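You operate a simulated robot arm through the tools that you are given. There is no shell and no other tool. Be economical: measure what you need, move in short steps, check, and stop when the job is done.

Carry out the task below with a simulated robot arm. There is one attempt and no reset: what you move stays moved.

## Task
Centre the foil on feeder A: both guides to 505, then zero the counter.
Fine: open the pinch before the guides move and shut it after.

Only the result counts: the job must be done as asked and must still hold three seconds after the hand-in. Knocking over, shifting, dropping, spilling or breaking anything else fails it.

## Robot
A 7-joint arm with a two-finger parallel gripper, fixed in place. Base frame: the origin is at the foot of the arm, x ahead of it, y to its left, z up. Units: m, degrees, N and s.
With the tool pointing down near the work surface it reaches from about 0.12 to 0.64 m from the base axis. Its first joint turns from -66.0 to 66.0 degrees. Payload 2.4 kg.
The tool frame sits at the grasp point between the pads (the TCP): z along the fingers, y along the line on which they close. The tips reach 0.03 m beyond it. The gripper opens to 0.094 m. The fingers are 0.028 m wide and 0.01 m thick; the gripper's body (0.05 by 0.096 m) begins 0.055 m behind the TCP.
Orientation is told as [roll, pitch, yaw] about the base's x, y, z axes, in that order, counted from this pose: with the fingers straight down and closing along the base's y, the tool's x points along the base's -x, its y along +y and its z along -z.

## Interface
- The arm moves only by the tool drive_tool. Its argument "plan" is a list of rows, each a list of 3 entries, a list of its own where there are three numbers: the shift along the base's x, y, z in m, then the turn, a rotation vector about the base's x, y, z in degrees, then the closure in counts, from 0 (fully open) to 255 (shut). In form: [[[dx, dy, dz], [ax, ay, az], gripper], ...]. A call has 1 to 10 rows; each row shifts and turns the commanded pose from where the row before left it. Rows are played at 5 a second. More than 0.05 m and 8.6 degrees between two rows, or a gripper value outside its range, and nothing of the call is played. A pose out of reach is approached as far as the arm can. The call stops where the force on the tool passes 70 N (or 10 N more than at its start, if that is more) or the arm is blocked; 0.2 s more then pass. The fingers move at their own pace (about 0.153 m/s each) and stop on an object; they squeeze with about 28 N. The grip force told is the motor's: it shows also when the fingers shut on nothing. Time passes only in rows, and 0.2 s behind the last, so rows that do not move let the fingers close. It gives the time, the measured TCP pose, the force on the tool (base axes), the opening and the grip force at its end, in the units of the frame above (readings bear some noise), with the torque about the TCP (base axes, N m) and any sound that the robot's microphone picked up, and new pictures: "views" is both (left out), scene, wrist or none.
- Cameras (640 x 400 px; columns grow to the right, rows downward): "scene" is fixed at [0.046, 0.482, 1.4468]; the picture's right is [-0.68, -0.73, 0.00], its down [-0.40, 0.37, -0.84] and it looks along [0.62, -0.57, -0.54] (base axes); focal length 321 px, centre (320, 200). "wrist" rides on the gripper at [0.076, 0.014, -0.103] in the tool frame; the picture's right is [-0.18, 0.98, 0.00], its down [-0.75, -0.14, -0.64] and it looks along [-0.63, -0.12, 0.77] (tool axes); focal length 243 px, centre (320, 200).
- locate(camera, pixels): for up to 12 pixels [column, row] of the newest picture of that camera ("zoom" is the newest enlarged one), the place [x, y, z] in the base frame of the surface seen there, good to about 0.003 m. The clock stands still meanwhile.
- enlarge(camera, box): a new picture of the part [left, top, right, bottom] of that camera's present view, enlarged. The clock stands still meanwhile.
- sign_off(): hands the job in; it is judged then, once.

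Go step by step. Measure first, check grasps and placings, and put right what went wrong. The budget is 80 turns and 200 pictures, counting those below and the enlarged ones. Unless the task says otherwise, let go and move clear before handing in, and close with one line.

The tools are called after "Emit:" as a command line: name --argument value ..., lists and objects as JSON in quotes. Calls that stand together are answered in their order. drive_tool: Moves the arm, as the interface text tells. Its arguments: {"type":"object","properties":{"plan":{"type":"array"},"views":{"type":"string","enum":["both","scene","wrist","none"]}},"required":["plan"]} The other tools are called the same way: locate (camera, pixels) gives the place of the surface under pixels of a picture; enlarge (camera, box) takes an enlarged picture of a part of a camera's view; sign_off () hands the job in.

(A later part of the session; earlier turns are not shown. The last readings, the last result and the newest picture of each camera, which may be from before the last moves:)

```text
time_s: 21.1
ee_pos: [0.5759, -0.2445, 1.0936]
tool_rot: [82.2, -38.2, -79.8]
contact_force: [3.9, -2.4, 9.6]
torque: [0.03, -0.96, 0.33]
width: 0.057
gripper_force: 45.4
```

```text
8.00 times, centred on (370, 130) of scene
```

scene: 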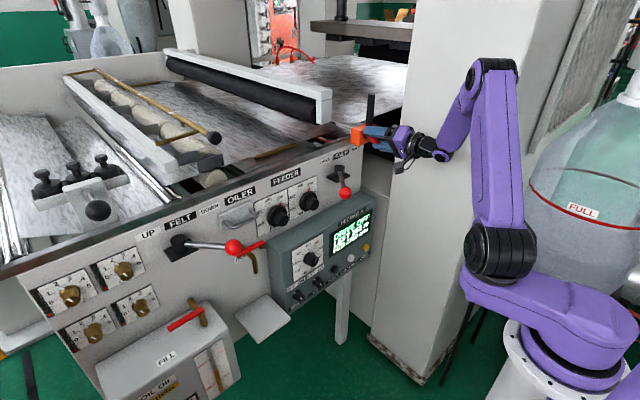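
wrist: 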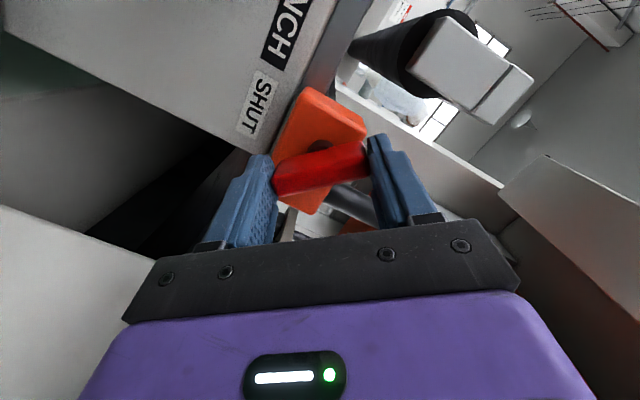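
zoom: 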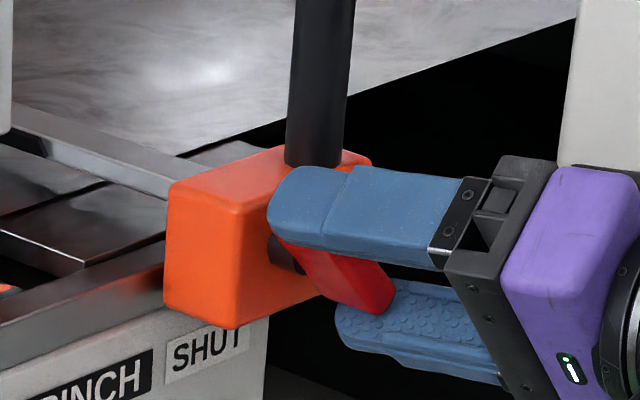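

The block sits about 3 mm off toward +y compared with before (rod edge 300→291 in the zoom), and the bar is close to its old angle. I'll add 10° of roll and nudge the block back by the same shift while I hold it.

Emit:
drive_tool --plan '[[[0, 0, 0], [5, 0, 0], 150], [[0, 0, 0], [5, 0, 0], 150], [[-0.001, -0.0035, 0], [0, 0, 0], 150], [[0, 0, 0], [0, 0, 0], 150]]'

Emit:
enlarge --camera "scene" --box '[345, 105, 395, 155]'

```text
time_s: 22.1
ee_pos: [0.5768, -0.2453, 1.0931]
tool_rot: [84.1, -28.6, -80.5]
contact_force: [7.7, 1.9, 10.3]
torque: [-0.64, -0.79, 0.75]
width: 0.0575
gripper_force: 44.9
```

scene: 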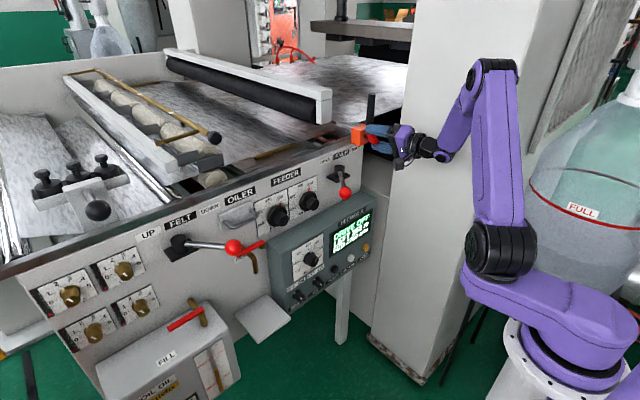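
wrist: 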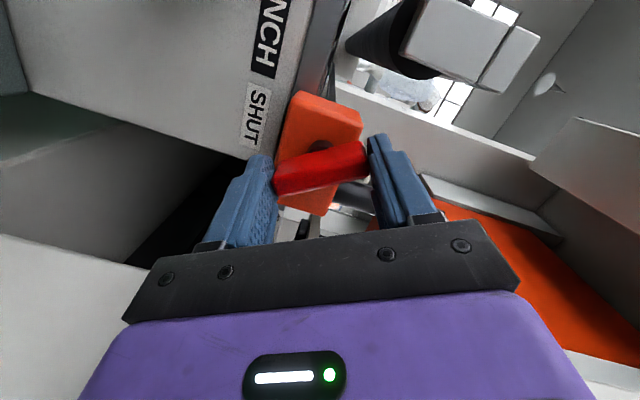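

```text
8.00 times, centred on (370, 130) of scene
```

zoom: 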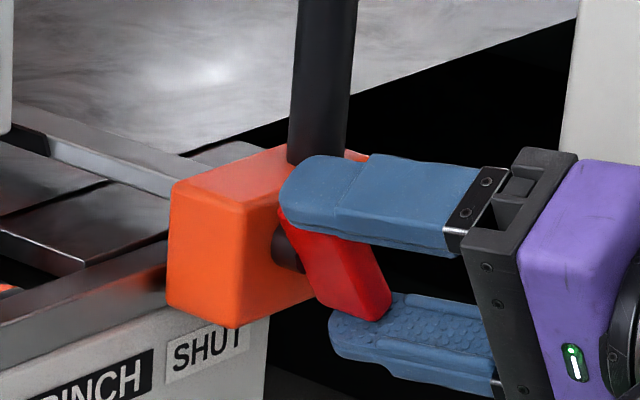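

The bar's outline now matches the original, and the block is roughly half way back (rod edge 295 against 300). One more small nudge.

Emit:
drive_tool --plan '[[[-0.001, -0.003, 0], [0, 0, 0], 150], [[0, 0, 0], [0, 0, 0], 150]]' --views "none"

Emit:
enlarge --camera "scene" --box '[345, 105, 395, 155]'

```text
time_s: 22.7
ee_pos: [0.5762, -0.2486, 1.0925]
tool_rot: [84.2, -28.6, -80.7]
contact_force: [31.2, 2.2, 8.3]
torque: [-0.41, -1.08, 0.54]
width: 0.0573
gripper_force: 45.1
```

```text
8.00 times, centred on (370, 130) of scene
```

zoom: 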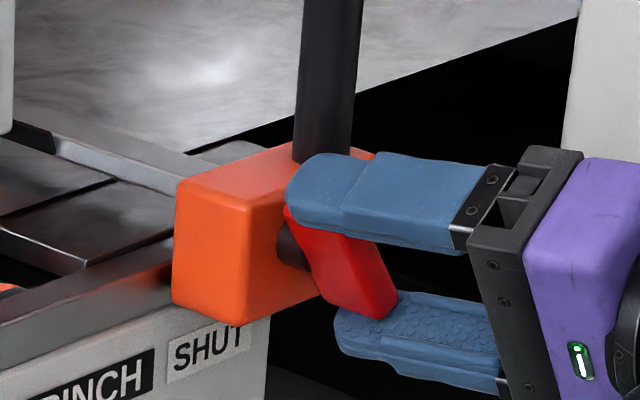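

The block is back in line (rod edge about 299, corner 172,308). I'll release gently and back straight out.

Emit:
drive_tool --plan '[[[0.001, 0, 0], [0, 0, 0], 120], [[0, 0, 0], [0, 0, 0], 60], [[0, 0, 0], [0, 0, 0], 60], [[-0.03, 0, 0], [0, 0, 0], 60], [[-0.04, 0, 0], [0, 0, 0], 0], [[-0.02, 0, 0], [0, 0, 0], 0]]'

Emit:
enlarge --camera "scene" --box '[345, 105, 395, 155]'

Emit:
enlarge --camera "scene" --box '[320, 70, 440, 190]'

```text
time_s: 24.1
ee_pos: [0.4869, -0.251, 1.0954]
tool_rot: [84.0, -28.5, -80.8]
contact_force: [-0.1, 0.4, -0.5]
torque: [0.01, -0.03, 0.02]
width: 0.0941
gripper_force: 0.0
```

scene: 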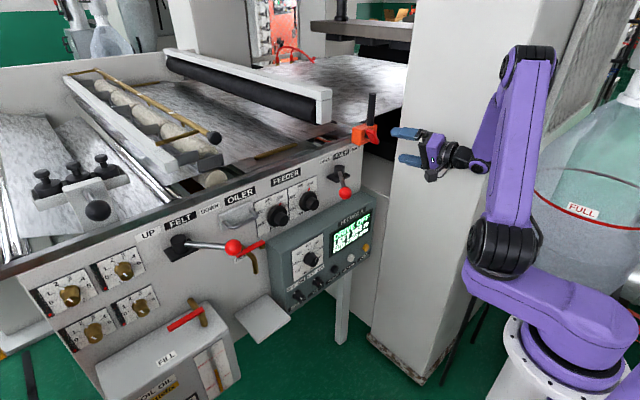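
wrist: 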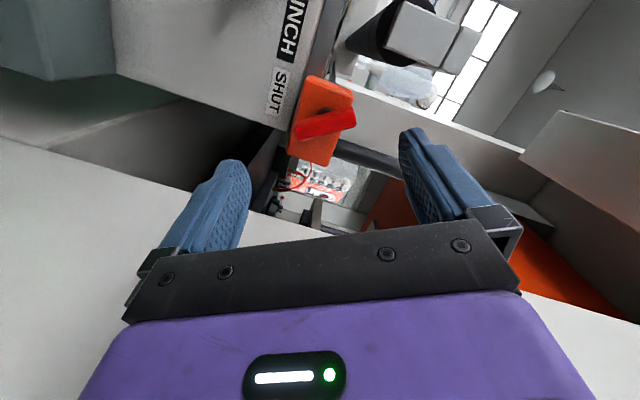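

```text
8.00 times, centred on (370, 130) of scene
```

zoom: 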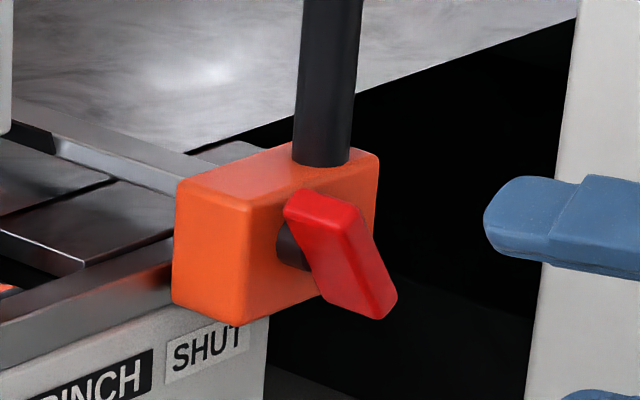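

```text
3.33 times, centred on (380, 130) of scene
```

zoom: 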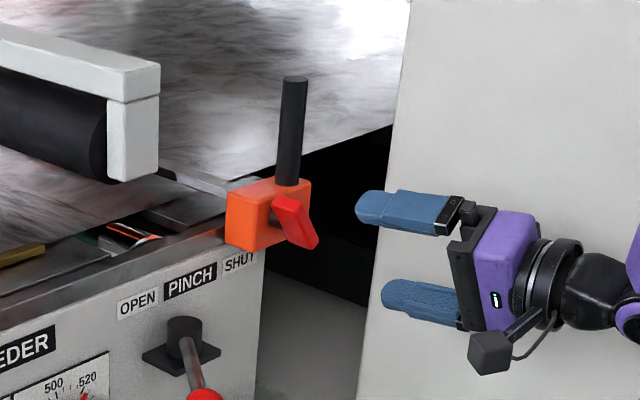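

The clamp and its bar look as they did at the start. Next are the guides: I'll move in front of the FAR knob, rolling so the fingers close roughly vertically and the hand comes in from the left, away from the pinch ball.

Emit:
drive_tool --plan '[[[0, 0.04, 0], [0, 0, 0], 0], [[0, 0.04, 0], [-8, 0, 0], 0], [[0, 0.04, 0], [-8, 0, 0], 0], [[0, 0.04, 0], [-8, 0, 0], 0], [[0, 0.04, 0], [-8, 0, 0], 0], [[0, 0.04, 0], [-8, 0, 0], 0], [[0, 0.04, 0], [-8, 0, 0], 0], [[0, 0.04, 0], [-8, 0, 0], 0], [[0, 0.03, 0], [-8, 0, 0], 0], [[0, 0.03, 0], [-8, 0, 0], 0]]' --views "none"

Emit:
drive_tool --plan '[[[0, 0, -0.01], [-8, 0, 0], 60], [[0, 0, -0.01], [-8, 0, 0], 60], [[0, 0, -0.01], [-8, 0, 0], 60], [[0, 0, -0.01], [-8, 0, 0], 60], [[0, 0, -0.01], [-8, 0, 0], 60], [[0, 0, -0.01], [-8, 0, 0], 60], [[0, 0, -0.02], [0.2, 4, -6.1], 60], [[0, 0, -0.02], [0.2, 4, -6.1], 60], [[0, 0, -0.01], [0.2, 4, -6.1], 60], [[0, 0, 0], [0, 0, 0], 60]]'

```text
time_s: 26.3
ee_pos: [0.4916, 0.0556, 1.1356]
tool_rot: [1.6, -81.1, -2.6]
contact_force: [0.2, 0.7, -0.2]
torque: [-0.01, 0.0, 0.0]
width: 0.0941
gripper_force: 0.0
out of reach, approached as far as the arm can: row 8, 9, 10
```

```text
time_s: 28.5
ee_pos: [0.4503, -0.0632, 1.1049]
tool_rot: [-2.3, -69.0, -16.4]
contact_force: [0.5, -0.7, 0.1]
torque: [0.01, 0.04, 0.04]
width: 0.0721
gripper_force: 0.1
out of reach, approached as far as the arm can: row 1, 2, 3, 4, 5, 6, 7, 8, 9
```

scene: 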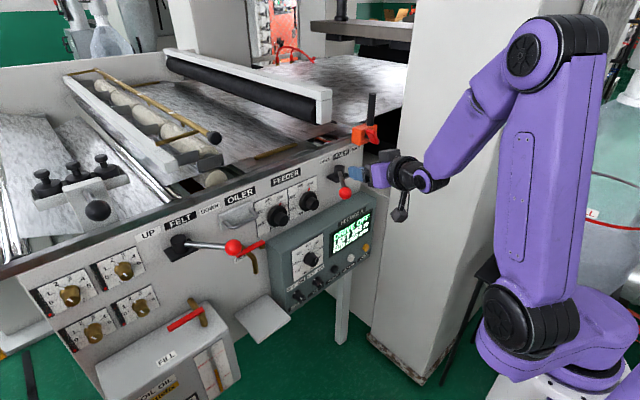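
wrist: 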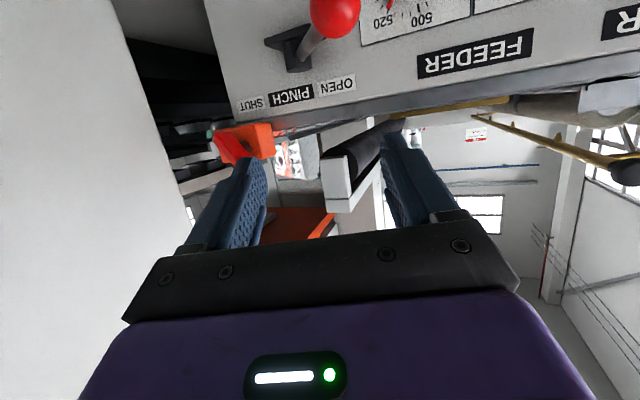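

The horizontal wrist pose with that roll is out of reach. I'll use a 45° downward tilt instead (pads vertical, parallel to the knob axis), standing off above the FAR knob.

Emit:
drive_tool --plan '[[[0.01, 0.03, 0], [0, 0, 8.2], 60], [[0.01, 0.03, 0], [0, 0, 8.2], 60], [[0.01, 0.03, -0.01], [0, 8, 0], 60], [[0.01, 0.03, -0.015], [0, 8, 0], 60], [[0.015, 0.02, -0.02], [0, 8, 0], 60], [[0.015, 0.01, -0.02], [1.6, 0, 1.6], 60], [[0, 0, 0], [0, 0, 0], 60]]'

```text
time_s: 30.1
ee_pos: [0.5194, 0.0857, 1.0385]
tool_rot: [-1.1, -45.2, 0.1]
contact_force: [-0.7, 0.6, 0.4]
torque: [0.01, 0.01, 0.01]
width: 0.072
gripper_force: 0.0
```

scene: 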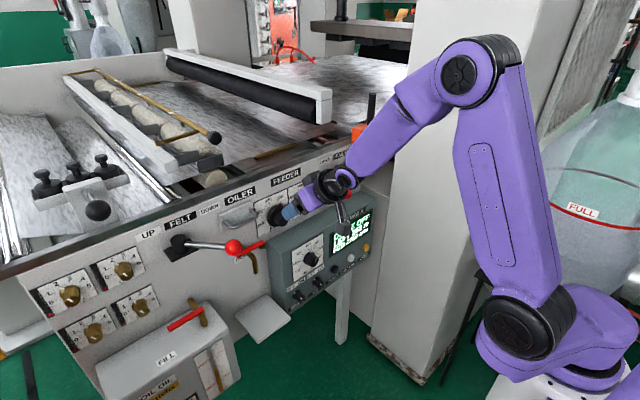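
wrist: 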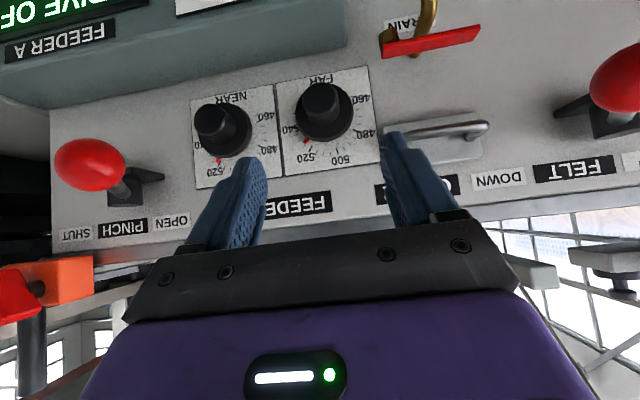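

Good pose. The FAR knob (324,105) lies between the fingers. I'll enlarge the dials and locate the knob axes.

Emit:
enlarge --camera "wrist" --box '[180, 60, 390, 200]'

Emit:
locate --camera "zoom" --pixels '[[435, 105], [435, 75], [440, 190], [320, 140], [520, 130], [125, 165], [200, 220], [40, 210], [290, 130], [600, 110], [300, 350], [330, 30]]'

```text
2.86 times, centred on (285, 130) of wrist
```

zoom: 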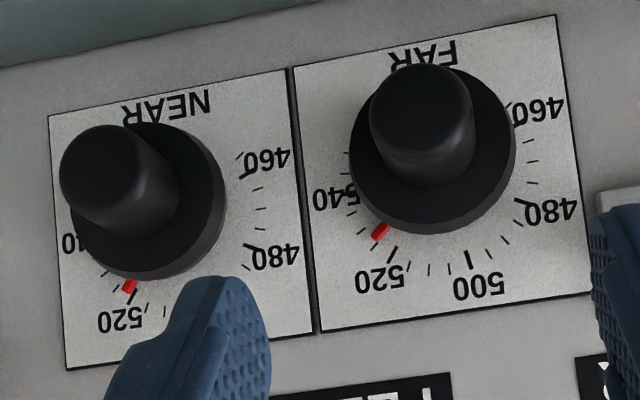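

```text
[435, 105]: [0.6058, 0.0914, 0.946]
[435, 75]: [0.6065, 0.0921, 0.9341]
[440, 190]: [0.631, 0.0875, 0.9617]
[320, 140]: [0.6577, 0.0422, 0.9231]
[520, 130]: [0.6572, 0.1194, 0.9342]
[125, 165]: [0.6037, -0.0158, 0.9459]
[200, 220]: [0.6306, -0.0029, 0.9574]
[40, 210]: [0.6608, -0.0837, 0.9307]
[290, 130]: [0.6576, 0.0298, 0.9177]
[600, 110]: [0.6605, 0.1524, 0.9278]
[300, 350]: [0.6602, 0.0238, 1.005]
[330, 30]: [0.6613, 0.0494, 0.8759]
```

FAR reads about 527 and NEAR about 521. I'll locate tick marks to fix the scale angles and axes.

Emit:
locate --camera "zoom" --pixels '[[468, 258], [392, 252], [520, 202], [512, 118], [378, 232], [420, 100], [372, 100], [472, 100], [421, 66], [130, 287], [248, 245], [245, 175]]'

Emit:
enlarge --camera "wrist" --box '[285, 70, 385, 170]'

```text
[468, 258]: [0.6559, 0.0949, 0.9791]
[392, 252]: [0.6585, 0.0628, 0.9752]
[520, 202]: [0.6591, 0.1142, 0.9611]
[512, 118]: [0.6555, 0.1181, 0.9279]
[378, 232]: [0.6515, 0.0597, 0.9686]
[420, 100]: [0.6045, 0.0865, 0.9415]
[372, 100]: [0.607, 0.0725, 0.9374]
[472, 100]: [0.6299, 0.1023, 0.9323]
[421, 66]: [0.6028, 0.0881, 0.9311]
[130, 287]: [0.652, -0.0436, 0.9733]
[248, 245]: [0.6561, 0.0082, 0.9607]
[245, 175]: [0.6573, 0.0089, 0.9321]
```

```text
4.00 times, centred on (335, 120) of wrist
```

zoom: 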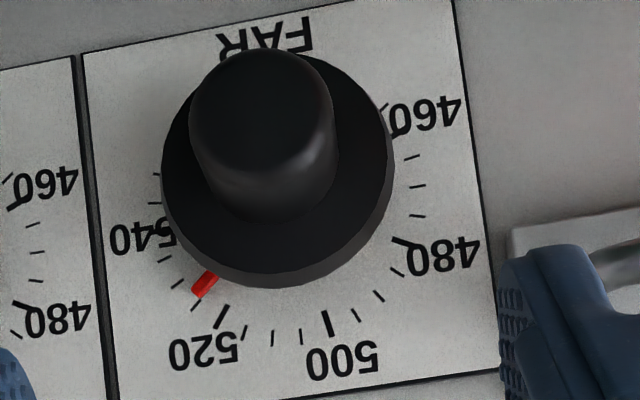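

Axes: FAR is at about (y 0.086, z 0.942) and NEAR at about (-0.022, 0.942). The cap radius is 0.014 and its front is at x=0.604. I'll move in over the FAR cap and close.

Emit:
drive_tool --plan '[[[0.02, 0.0, -0.025], [0, 0, 0], 80], [[0.02, 0, -0.025], [0, 0, 0], 80], [[0.02, 0, -0.02], [0, 0, 0], 80], [[0.0146, 0, -0.0125], [0, 0, 0], 80], [[0, 0, 0], [0, 0, 0], 80]]'

```text
time_s: 31.3
ee_pos: [0.5946, 0.0851, 0.9561]
tool_rot: [-0.3, -45.2, 0.1]
contact_force: [0.2, 0.7, 0.3]
torque: [0.0, 0.03, -0.02]
width: 0.0645
gripper_force: 0.1
```

scene: 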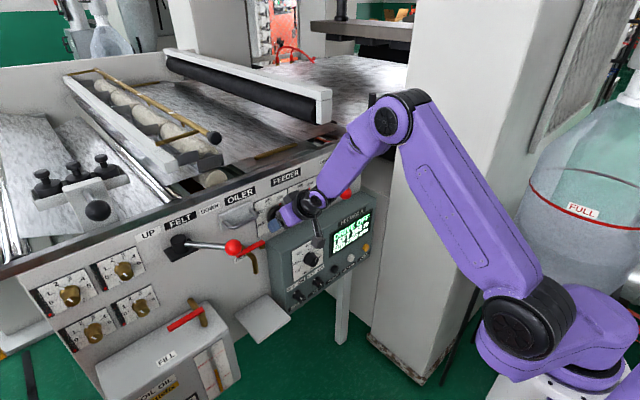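
wrist: 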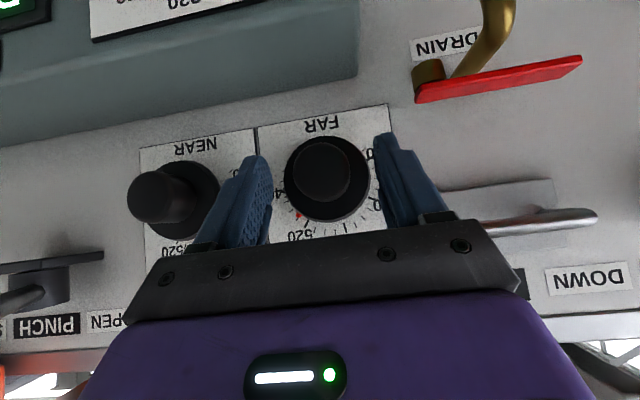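

The cap is centred between the pads. Closing.

Emit:
drive_tool --plan '[[[0, 0, 0], [0, 0, 0], 255], [[0, 0, 0], [0, 0, 0], 255], [[0, 0, 0], [0, 0, 0], 255]]' --views "wrist"

```text
time_s: 32.1
ee_pos: [0.5958, 0.0853, 0.9574]
tool_rot: [-0.4, -45.1, 0.3]
contact_force: [4.9, 1.9, -2.5]
torque: [0.04, -0.11, 0.05]
width: 0.0334
gripper_force: 44.9
```

wrist: 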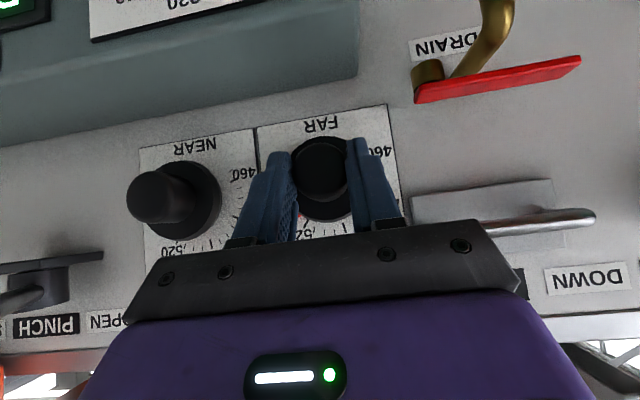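

Gripped, width 0.033. Turning -28° about the knob axis first.

Emit:
drive_tool --plan '[[[0, 0.0018, -0.0001], [-7, 0, 0], 255], [[0, 0.0018, -0.0003], [-7, 0, 0], 255], [[0, 0.0018, -0.0006], [-7, 0, 0], 255], [[0, 0.0017, -0.0008], [-7, 0, 0], 255], [[0, 0, 0], [0, 0, 0], 255]]'

Emit:
enlarge --camera "wrist" --box '[230, 100, 430, 240]'

Emit:
enlarge --camera "scene" --box '[240, 170, 330, 250]'

```text
time_s: 32.5
ee_pos: [0.5979, 0.0854, 0.9594]
tool_rot: [-5.3, -41.9, 5.8]
contact_force: [-20.9, 4.9, 13.3]
torque: [0.05, -0.41, -1.05]
width: 0.0337
gripper_force: 44.5
out of reach, approached as far as the arm can: row 1, 2
stopped in row 2: the force on the tool passed its limit at 80 N (the readings are from after the stop); the commanded pose is now the measured one
```

scene: 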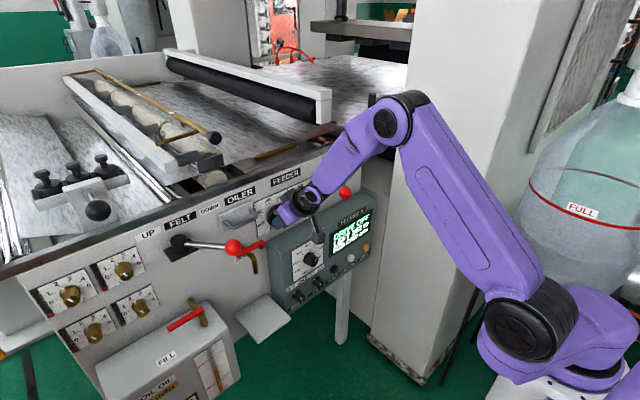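
wrist: 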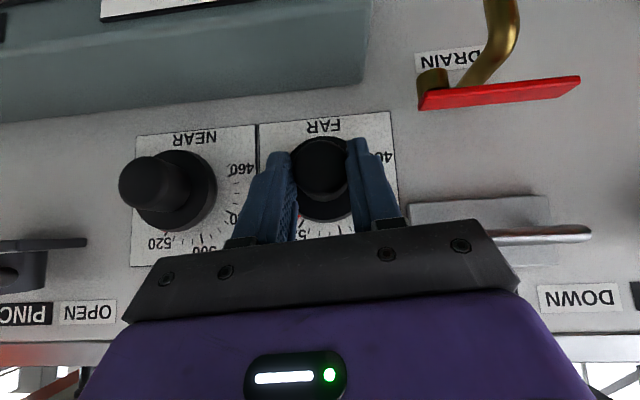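

```text
2.86 times, centred on (330, 170) of wrist
```

zoom: 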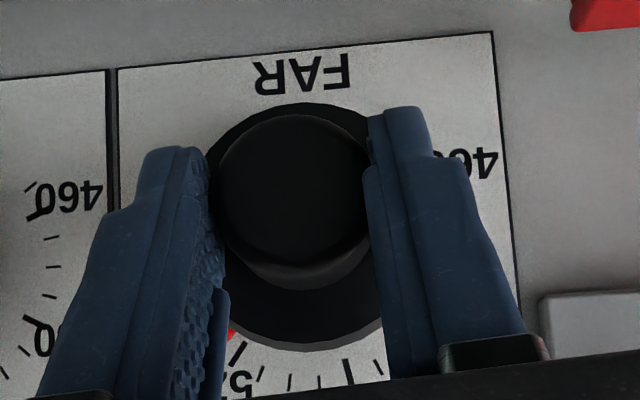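

```text
5.00 times, centred on (285, 210) of scene
```

zoom: 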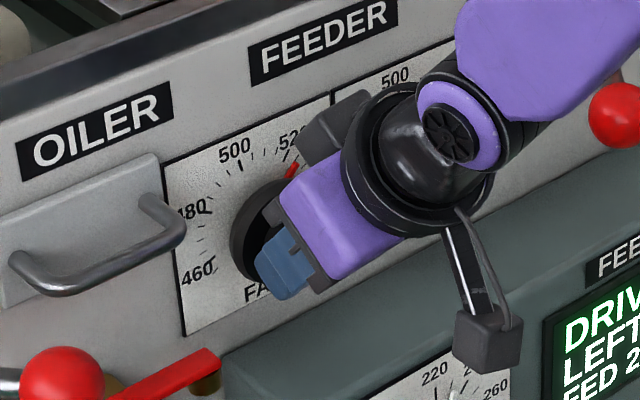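

Turning this way stopped because the wrist is near a limit at this tilt; the knob itself wasn't the cause. I'll release, use a steeper tilt (60° down), and test the roll range in free space before gripping again.

Emit:
drive_tool --plan '[[[0, 0, 0], [0, 0, 0], 80], [[0, 0, 0], [0, 0, 0], 80], [[-0.03, 0, 0.035], [0, 0, 0], 80], [[-0.03, 0, 0.035], [3.9, 0, -2.3], 80], [[0, 0, 0], [0, 7.5, 0], 80], [[0, 0, 0], [0, 7.5, 0], 80], [[0, 0, 0], [0, 0, 0], 80]]' --views "none"

Emit:
drive_tool --plan '[[[0, 0, 0], [-8, 0, 0], 80], [[0, 0, 0], [-8, 0, 0], 80], [[0, 0, 0], [-8, 0, 0], 80], [[0, 0, 0], [-8, 0, 0], 80], [[0, 0, 0], [-8, 0, 0], 80], [[0, 0, 0], [-8, 0, 0], 80], [[0, 0, 0], [0, 0, 0], 80]]'

```text
time_s: 34.1
ee_pos: [0.553, 0.0828, 1.029]
tool_rot: [-0.8, -32.5, -0.4]
contact_force: [-0.8, -0.1, 0.4]
torque: [0.0, 0.02, 0.03]
width: 0.0643
gripper_force: 0.1
out of reach, approached as far as the arm can: row 5, 6
```

```text
time_s: 35.7
ee_pos: [0.5524, 0.0843, 1.0294]
tool_rot: [-53.8, -21.2, 25.2]
contact_force: [0.9, 0.0, -0.3]
torque: [0.01, 0.01, -0.04]
width: 0.0644
gripper_force: 0.1
```

scene: 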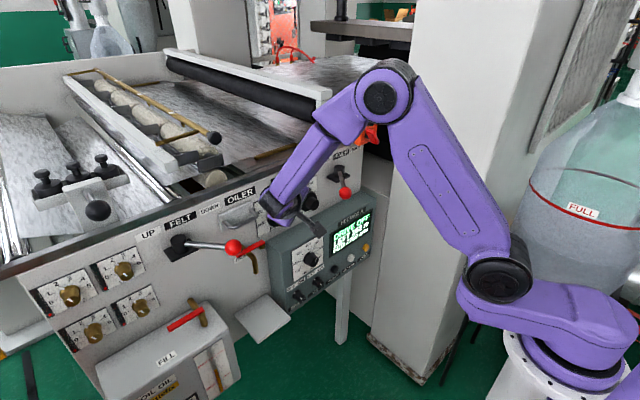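
wrist: 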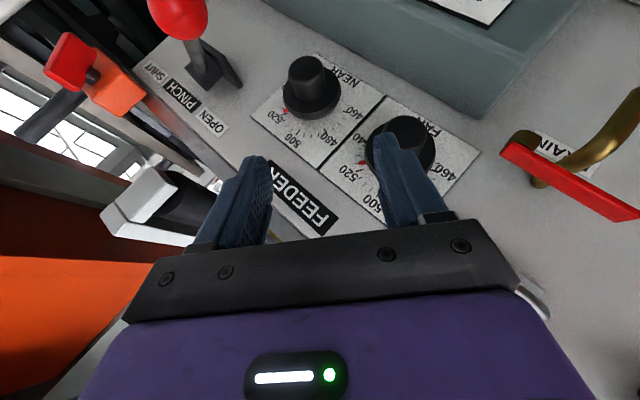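

The roll down to about -48° is free at this tilt. I'll roll back, move onto the FAR cap and grip.

Emit:
drive_tool --plan '[[[0, 0, 0], [8, 0, 0], 80], [[0, 0, 0], [8, 0, 0], 80], [[0, 0, 0], [8, 0, 0], 80], [[0, 0, 0], [8, 0, 0], 80], [[0, 0, 0], [8, 0, 0], 80], [[0, 0, 0], [6, 0, 0], 80], [[0.016, 0.001, -0.025], [0, 0, 0], 80], [[0.016, 0.001, -0.025], [0, 0, 0], 80], [[0.0135, 0, -0.023], [0, 0, 0], 80], [[0, 0, 0], [0, 0, 0], 80]]'

```text
time_s: 37.9
ee_pos: [0.5987, 0.0881, 0.9542]
tool_rot: [-3.2, -32.4, 1.1]
contact_force: [-0.3, 0.3, -0.7]
torque: [0.0, 0.04, 0.01]
width: 0.0647
gripper_force: 0.0
```

scene: 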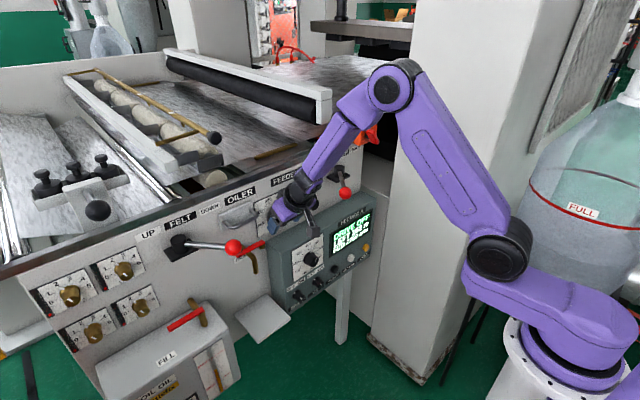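
wrist: 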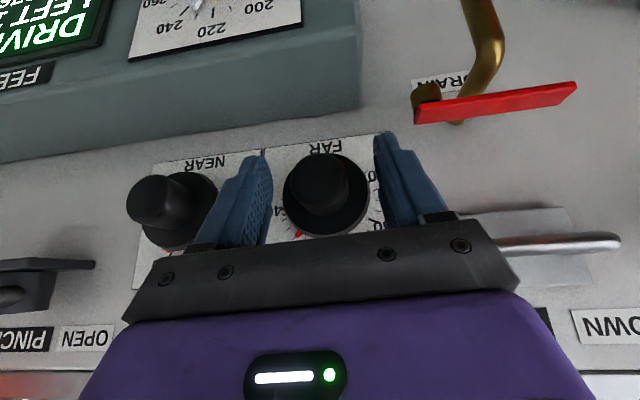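

Centred to about 2 mm. Closing on the cap, then turning -28°.

Emit:
drive_tool --plan '[[[0, -0.002, 0], [0, 0, 0], 255], [[0, 0, 0], [0, 0, 0], 255], [[0, 0, 0], [0, 0, 0], 255], [[0, 0.0015, -0.0001], [-7, 0, 0], 255], [[0, 0.0015, -0.0003], [-7, 0, 0], 255], [[0, 0.0015, -0.0005], [-7, 0, 0], 255], [[0, 0.0014, -0.0006], [-7, 0, 0], 255], [[0, 0, 0], [0, 0, 0], 255]]'

Emit:
enlarge --camera "wrist" --box '[230, 100, 430, 240]'

Emit:
enlarge --camera "scene" --box '[240, 170, 330, 250]'

```text
time_s: 39.7
ee_pos: [0.5981, 0.0907, 0.9514]
tool_rot: [-35.3, -27.6, 17.5]
contact_force: [2.3, -1.6, -16.6]
torque: [0.1, 0.35, 0.33]
width: 0.0326
gripper_force: 45.2
```

scene: 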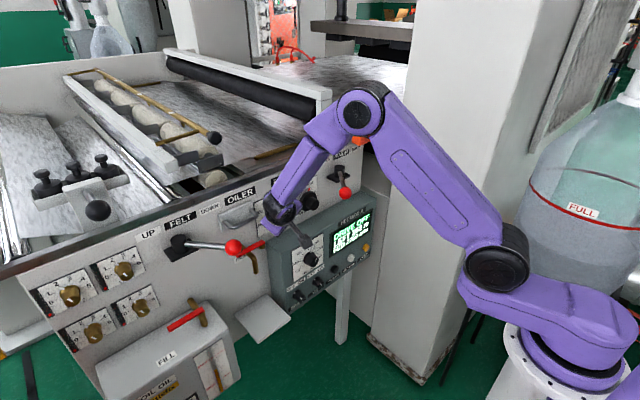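
wrist: 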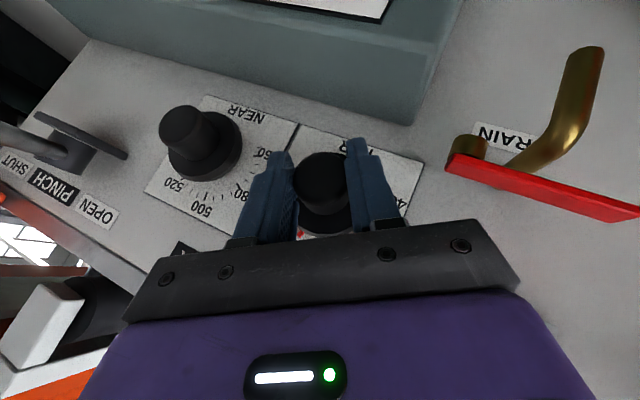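

```text
2.86 times, centred on (330, 170) of wrist
```

zoom: 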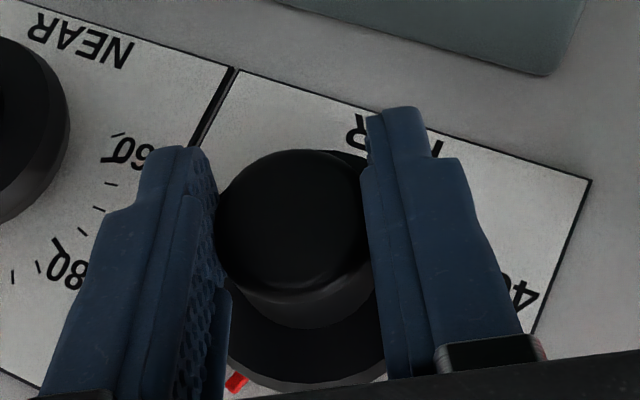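

```text
5.00 times, centred on (285, 210) of scene
```

zoom: 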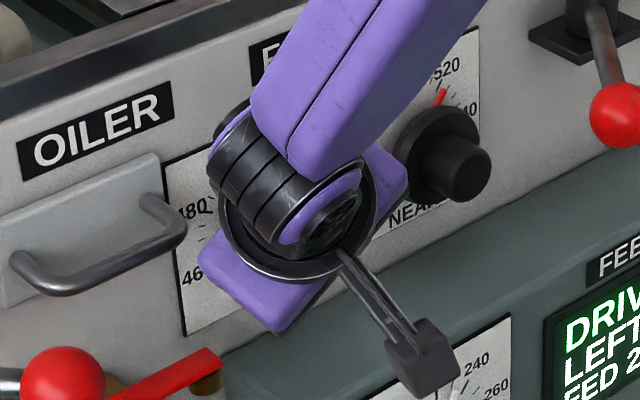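

The knob is turning with the hand. Continuing by -20°.

Emit:
drive_tool --plan '[[[0, 0.0012, 0.0], [-7, 0, 0], 255], [[0, 0.0012, -0.0008], [-7, 0, 0], 255], [[0, 0.0011, -0.001], [-6, 0, 0], 255], [[0, 0, 0], [0, 0, 0], 255]]' --views "none"

Emit:
drive_tool --plan '[[[0, 0, 0], [0, 0, 0], 80], [[0, 0, 0], [0, 0, 0], 80], [[-0.02, 0.02, 0.02], [0, 0, 0], 80], [[-0.025, 0.025, 0.025], [0, 0, 0], 80], [[-0.03, 0.025, 0.025], [0, 0, 0], 80], [[-0.03, 0.02, 0.02], [0, 0, 0], 80], [[0, 0, 0], [0, 0, 0], 80]]'

Emit:
enlarge --camera "scene" --box '[250, 172, 330, 242]'

Emit:
enlarge --camera "wrist" --box '[260, 40, 420, 200]'

```text
time_s: 40.7
ee_pos: [0.5983, 0.0928, 0.9499]
tool_rot: [-55.6, -20.1, 25.6]
contact_force: [2.3, -9.4, -23.8]
torque: [0.15, 0.31, 0.13]
width: 0.0332
gripper_force: 44.8
```

```text
time_s: 42.3
ee_pos: [0.4925, 0.185, 1.0412]
tool_rot: [-55.6, -20.3, 25.8]
contact_force: [0.0, 0.8, 0.2]
torque: [-0.01, 0.0, 0.02]
width: 0.0645
gripper_force: 0.0
```

scene: 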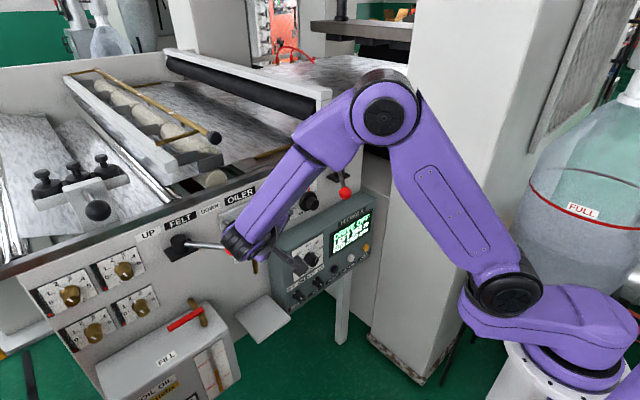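
wrist: 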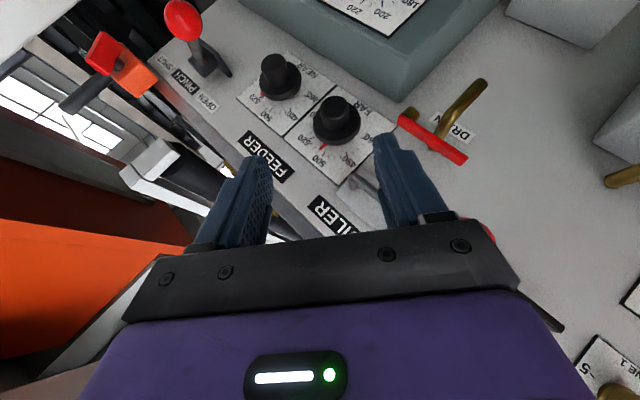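

```text
5.71 times, centred on (290, 207) of scene
```

zoom: 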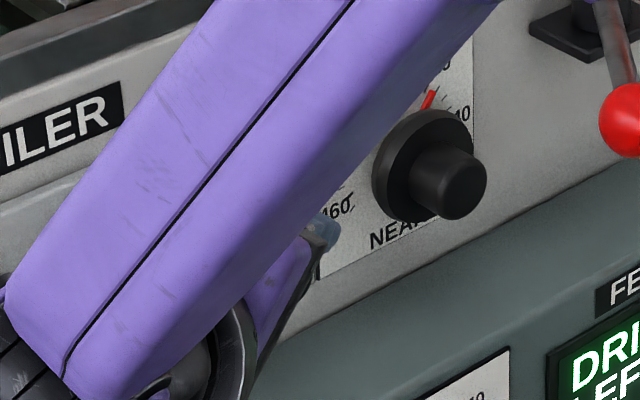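

```text
2.50 times, centred on (340, 120) of wrist
```

zoom: 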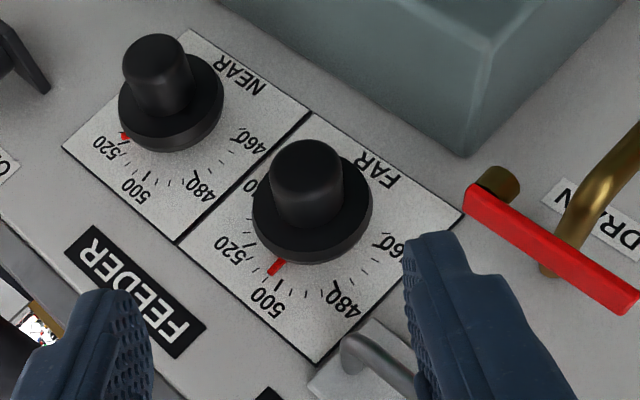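

FAR now points just past 500. I'll enlarge more to read it exactly.

Emit:
enlarge --camera "wrist" --box '[308, 125, 368, 170]'

Emit:
locate --camera "zoom" --pixels '[[100, 160], [200, 200]]'

Emit:
enlarge --camera "wrist" --box '[250, 60, 300, 110]'

```text
8.89 times, centred on (338, 148) of wrist
```

zoom: 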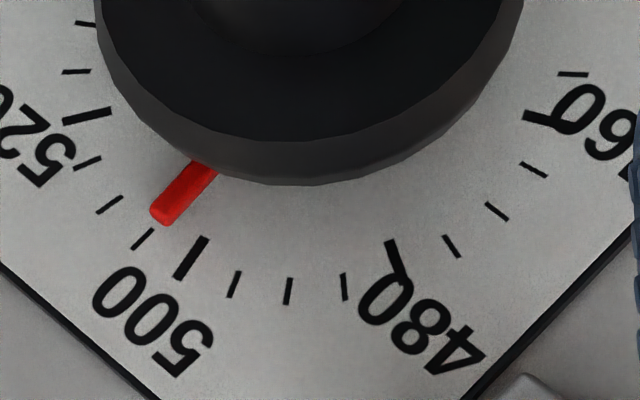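

```text
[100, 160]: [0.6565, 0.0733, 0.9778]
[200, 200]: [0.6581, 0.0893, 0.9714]
```

```text
8.00 times, centred on (275, 85) of wrist
```

zoom: 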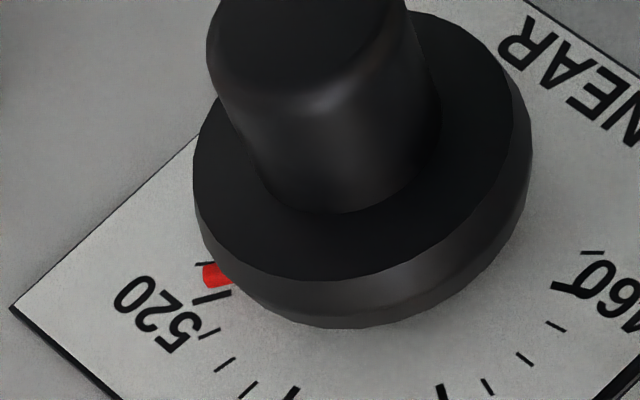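

Extrapolated, the FAR pointer lies near the 505 tick. I'll locate the tip and ticks to correct for parallax.

Emit:
locate --camera "wrist" --pixels '[[320.2, 149.4], [323, 147], [323.4, 154.5], [318.1, 152.4], [314.4, 148.4], [311.9, 138.6], [346.7, 154.5], [363.3, 138.8], [261.5, 94.3]]'

```text
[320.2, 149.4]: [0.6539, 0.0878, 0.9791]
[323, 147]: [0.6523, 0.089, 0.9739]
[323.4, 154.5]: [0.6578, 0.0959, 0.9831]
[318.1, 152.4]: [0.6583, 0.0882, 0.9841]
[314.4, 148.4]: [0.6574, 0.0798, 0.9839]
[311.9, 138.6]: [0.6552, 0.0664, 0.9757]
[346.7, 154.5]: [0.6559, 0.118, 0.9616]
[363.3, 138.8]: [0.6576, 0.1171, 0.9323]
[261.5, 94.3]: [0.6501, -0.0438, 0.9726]
```

FAR reads 505 within measuring error. For NEAR I need about -38° while starting clear of the ball, so I'll test in free air how far the roll goes past the present -50°.

Emit:
drive_tool --plan '[[[0, -0.04, 0], [0, 0, 0], 80], [[0, -0.04, 0], [-7, 0, 0], 80], [[0, -0.04, 0], [-7, 0, 0], 80], [[0.01, -0.03, 0], [-7, 0, 0], 80], [[0.01, -0.02, -0.01], [-7, 0, 0], 80], [[0, 0, 0], [0, 0, 0], 80]]'

Emit:
enlarge --camera "wrist" --box '[230, 20, 430, 220]'

```text
time_s: 43.7
ee_pos: [0.5128, 0.0133, 1.0325]
tool_rot: [-80.8, -6.6, 31.9]
contact_force: [-0.4, 1.3, 0.2]
torque: [0.0, 0.01, -0.01]
width: 0.0644
gripper_force: 0.0
```

scene: 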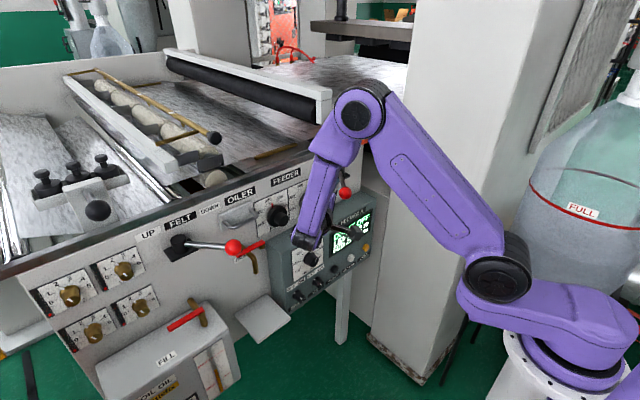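
wrist: 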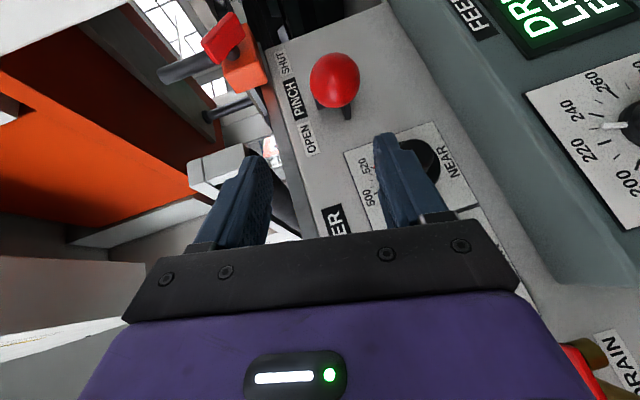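

```text
2.00 times, centred on (330, 120) of wrist
```

zoom: 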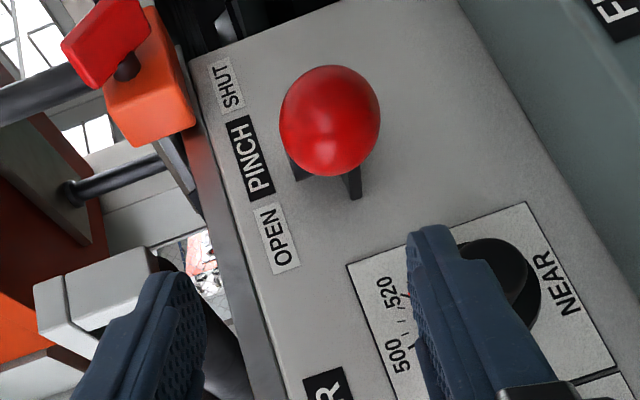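

Free down to about -79°. I'll roll back to -38°, line up with the NEAR knob and look.

Emit:
drive_tool --plan '[[[0.0075, 0.004, -0.003], [8.2, 0, 0], 100], [[0.0075, 0.004, -0.003], [8.2, 0, 0], 100], [[0.0075, 0.004, -0.003], [8.2, 0, 0], 100], [[0.0075, 0.004, -0.003], [8.2, 0, 0], 100], [[0.0075, 0.004, -0.003], [8.2, 0, 0], 100], [[0, 0, 0], [0, 0, 0], 100]]'

Emit:
enlarge --camera "wrist" --box '[220, 40, 420, 240]'

Emit:
enlarge --camera "scene" --box '[250, 140, 370, 240]'

```text
time_s: 45.1
ee_pos: [0.5513, 0.0329, 1.0175]
tool_rot: [-42.5, -25.5, 20.7]
contact_force: [-0.4, -0.2, 1.5]
torque: [-0.01, -0.01, -0.01]
width: 0.0571
gripper_force: 0.1
```

scene: 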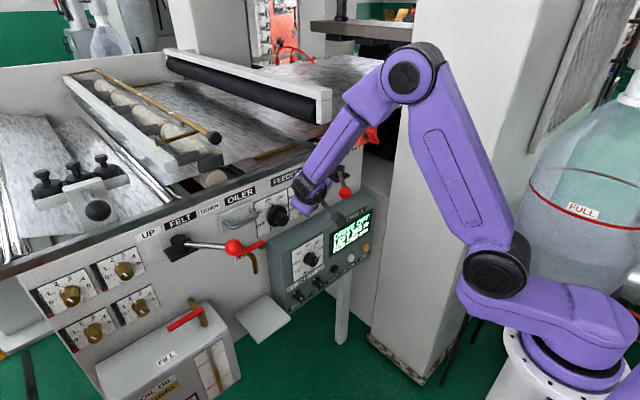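
wrist: 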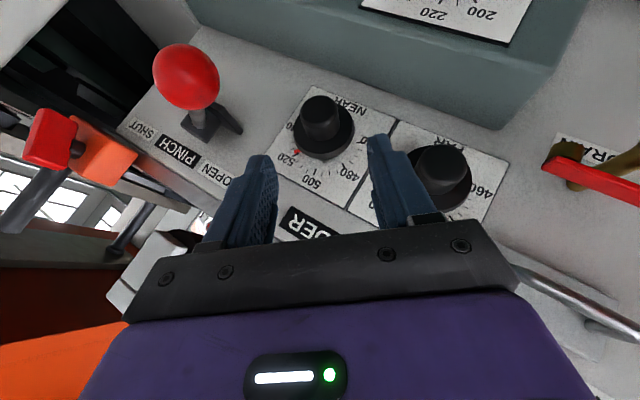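

```text
2.00 times, centred on (320, 140) of wrist
```

zoom: 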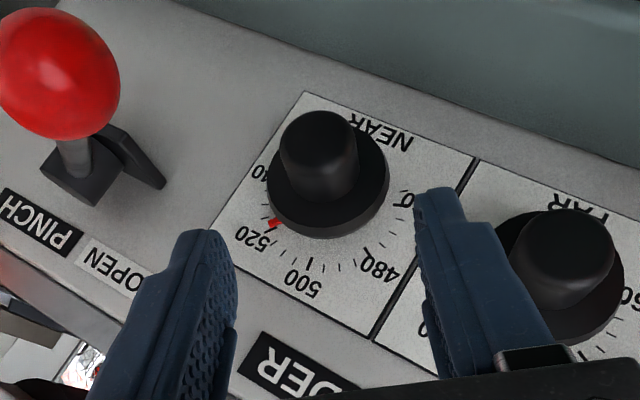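

```text
4.00 times, centred on (310, 190) of scene
```

zoom: 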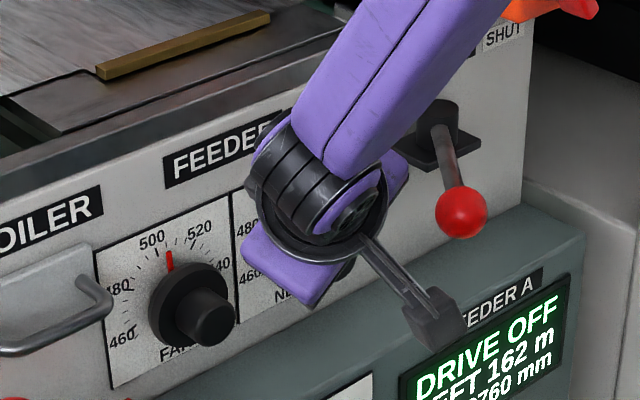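

NEAR is lined up between the fingers, and the ball is clear on the left. Advancing along the tool axis.

Emit:
drive_tool --plan '[[[0.0156, -0.0157, -0.0214], [0, 0, 0], 100], [[0.0156, -0.0157, -0.0214], [0, 0, 0], 100], [[0.0155, -0.0158, -0.0213], [0, 0, 0], 100], [[0, 0, 0], [0, 0, 0], 100]]'

```text
time_s: 46.1
ee_pos: [0.5973, -0.0155, 0.9532]
tool_rot: [-42.6, -25.5, 20.8]
contact_force: [0.5, 0.0, -0.2]
torque: [0.02, 0.02, -0.01]
width: 0.0573
gripper_force: 0.0
```

scene: 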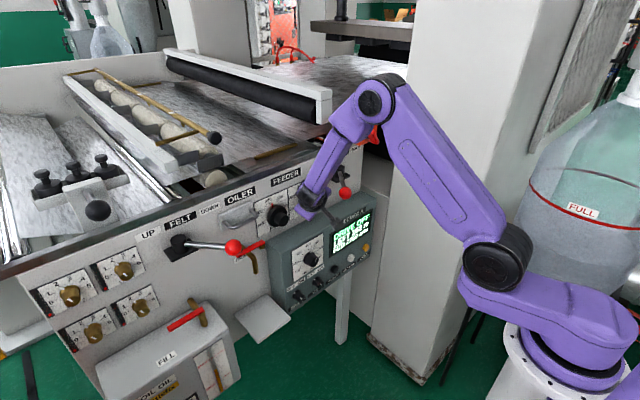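
wrist: 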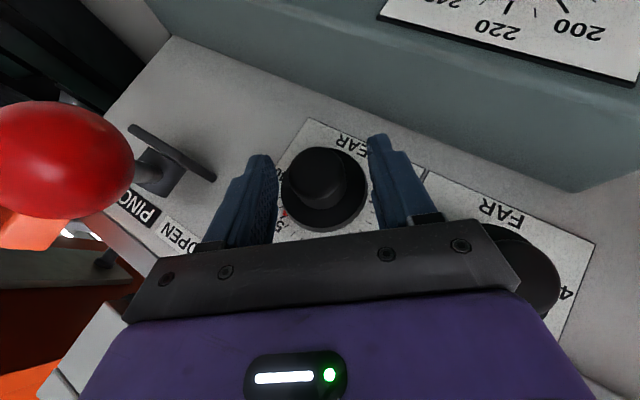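

Centred with no contact. Gripping and turning -35°.

Emit:
drive_tool --plan '[[[0, 0, 0], [0, 0, 0], 255], [[0, 0, 0], [0, 0, 0], 255], [[0, 0, 0], [0, 0, 0], 255], [[0, 0.0011, -0.0007], [-7, 0, 0], 255], [[0, 0.001, -0.0009], [-7, 0, 0], 255], [[0, 0.0009, -0.0011], [-7, 0, 0], 255], [[0, 0.0007, -0.0012], [-7, 0, 0], 255], [[0, 0.0005, -0.0013], [-7, 0, 0], 255], [[0, 0, 0], [0, 0, 0], 255]]'

Emit:
enlarge --camera "wrist" --box '[230, 100, 430, 240]'

```text
time_s: 48.1
ee_pos: [0.5983, -0.0122, 0.9485]
tool_rot: [-75.7, -9.7, 31.0]
contact_force: [21.6, -19.0, 9.6]
torque: [-0.2, -0.28, -0.55]
width: 0.0332
gripper_force: 45.2
```

scene: 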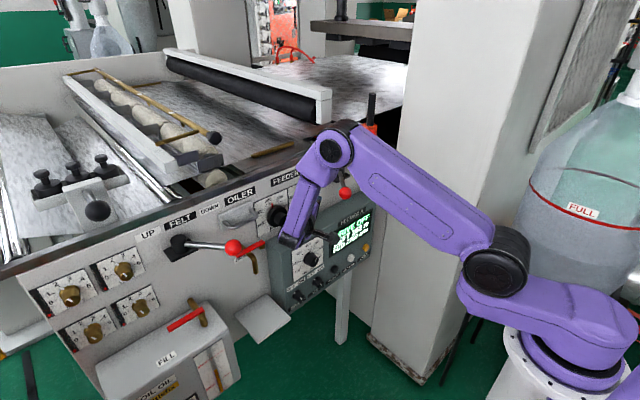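
wrist: 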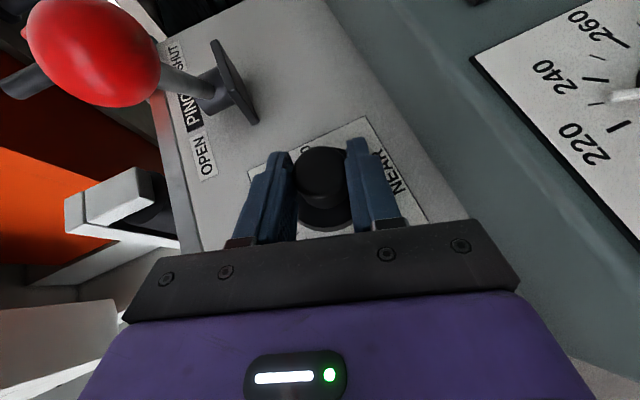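

```text
2.86 times, centred on (330, 170) of wrist
```

zoom: 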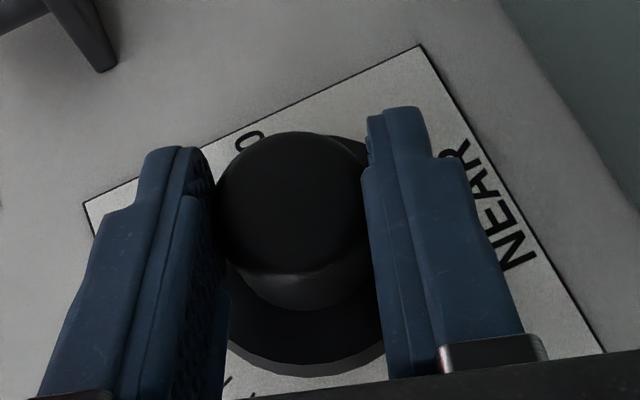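

Turned by about 33–35°. I'll release and back out along the tool axis, then go far enough away to read both dials.

Emit:
drive_tool --plan '[[[0, 0, 0], [0, 0, 0], 100], [[0, 0, 0], [0, 0, 0], 100], [[-0.016, 0.024, 0.008], [0, 0, 0], 100], [[-0.025, 0.035, 0.015], [0, 0, 0], 100], [[-0.04, 0.0, 0.02], [0, 0, 0], 100], [[-0.04, -0.02, 0.02], [5, 0, 0], 100], [[-0.02, -0.04, 0.02], [8, 0, 0], 100], [[-0.02, -0.04, 0.02], [8, 0, 0], 100], [[0, -0.04, 0.02], [8, 0, 0], 100], [[0, 0, 0], [0, 0, 0], 100]]'

Emit:
enlarge --camera "scene" --box '[250, 180, 320, 235]'

Emit:
enlarge --camera "wrist" --box '[230, 20, 430, 220]'

```text
time_s: 50.3
ee_pos: [0.4366, -0.0916, 1.0691]
tool_rot: [-48.6, -23.2, 23.2]
contact_force: [-0.9, -0.2, -0.5]
torque: [0.02, 0.02, 0.03]
width: 0.0571
gripper_force: 0.0
```

scene: 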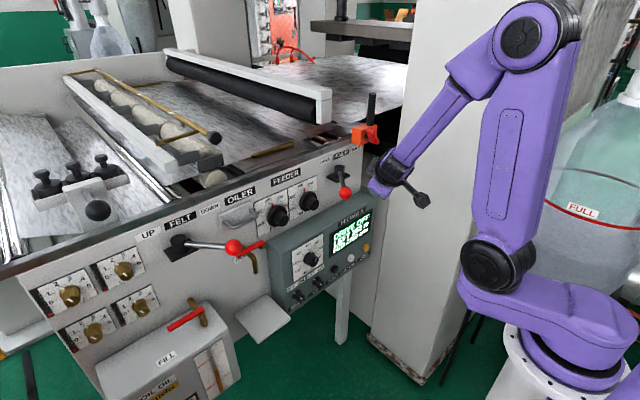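
wrist: 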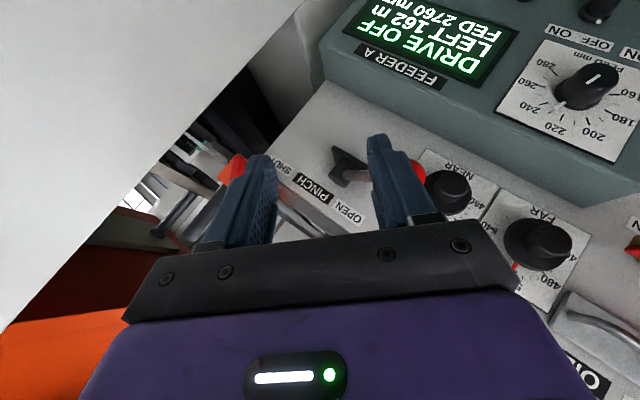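

```text
7.27 times, centred on (285, 208) of scene
```

zoom: 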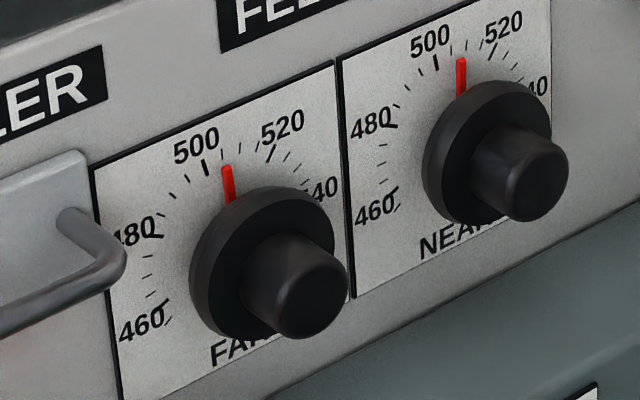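

```text
2.00 times, centred on (330, 120) of wrist
```

zoom: 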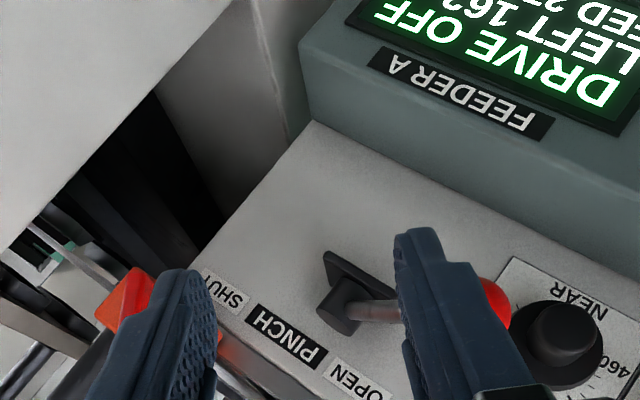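

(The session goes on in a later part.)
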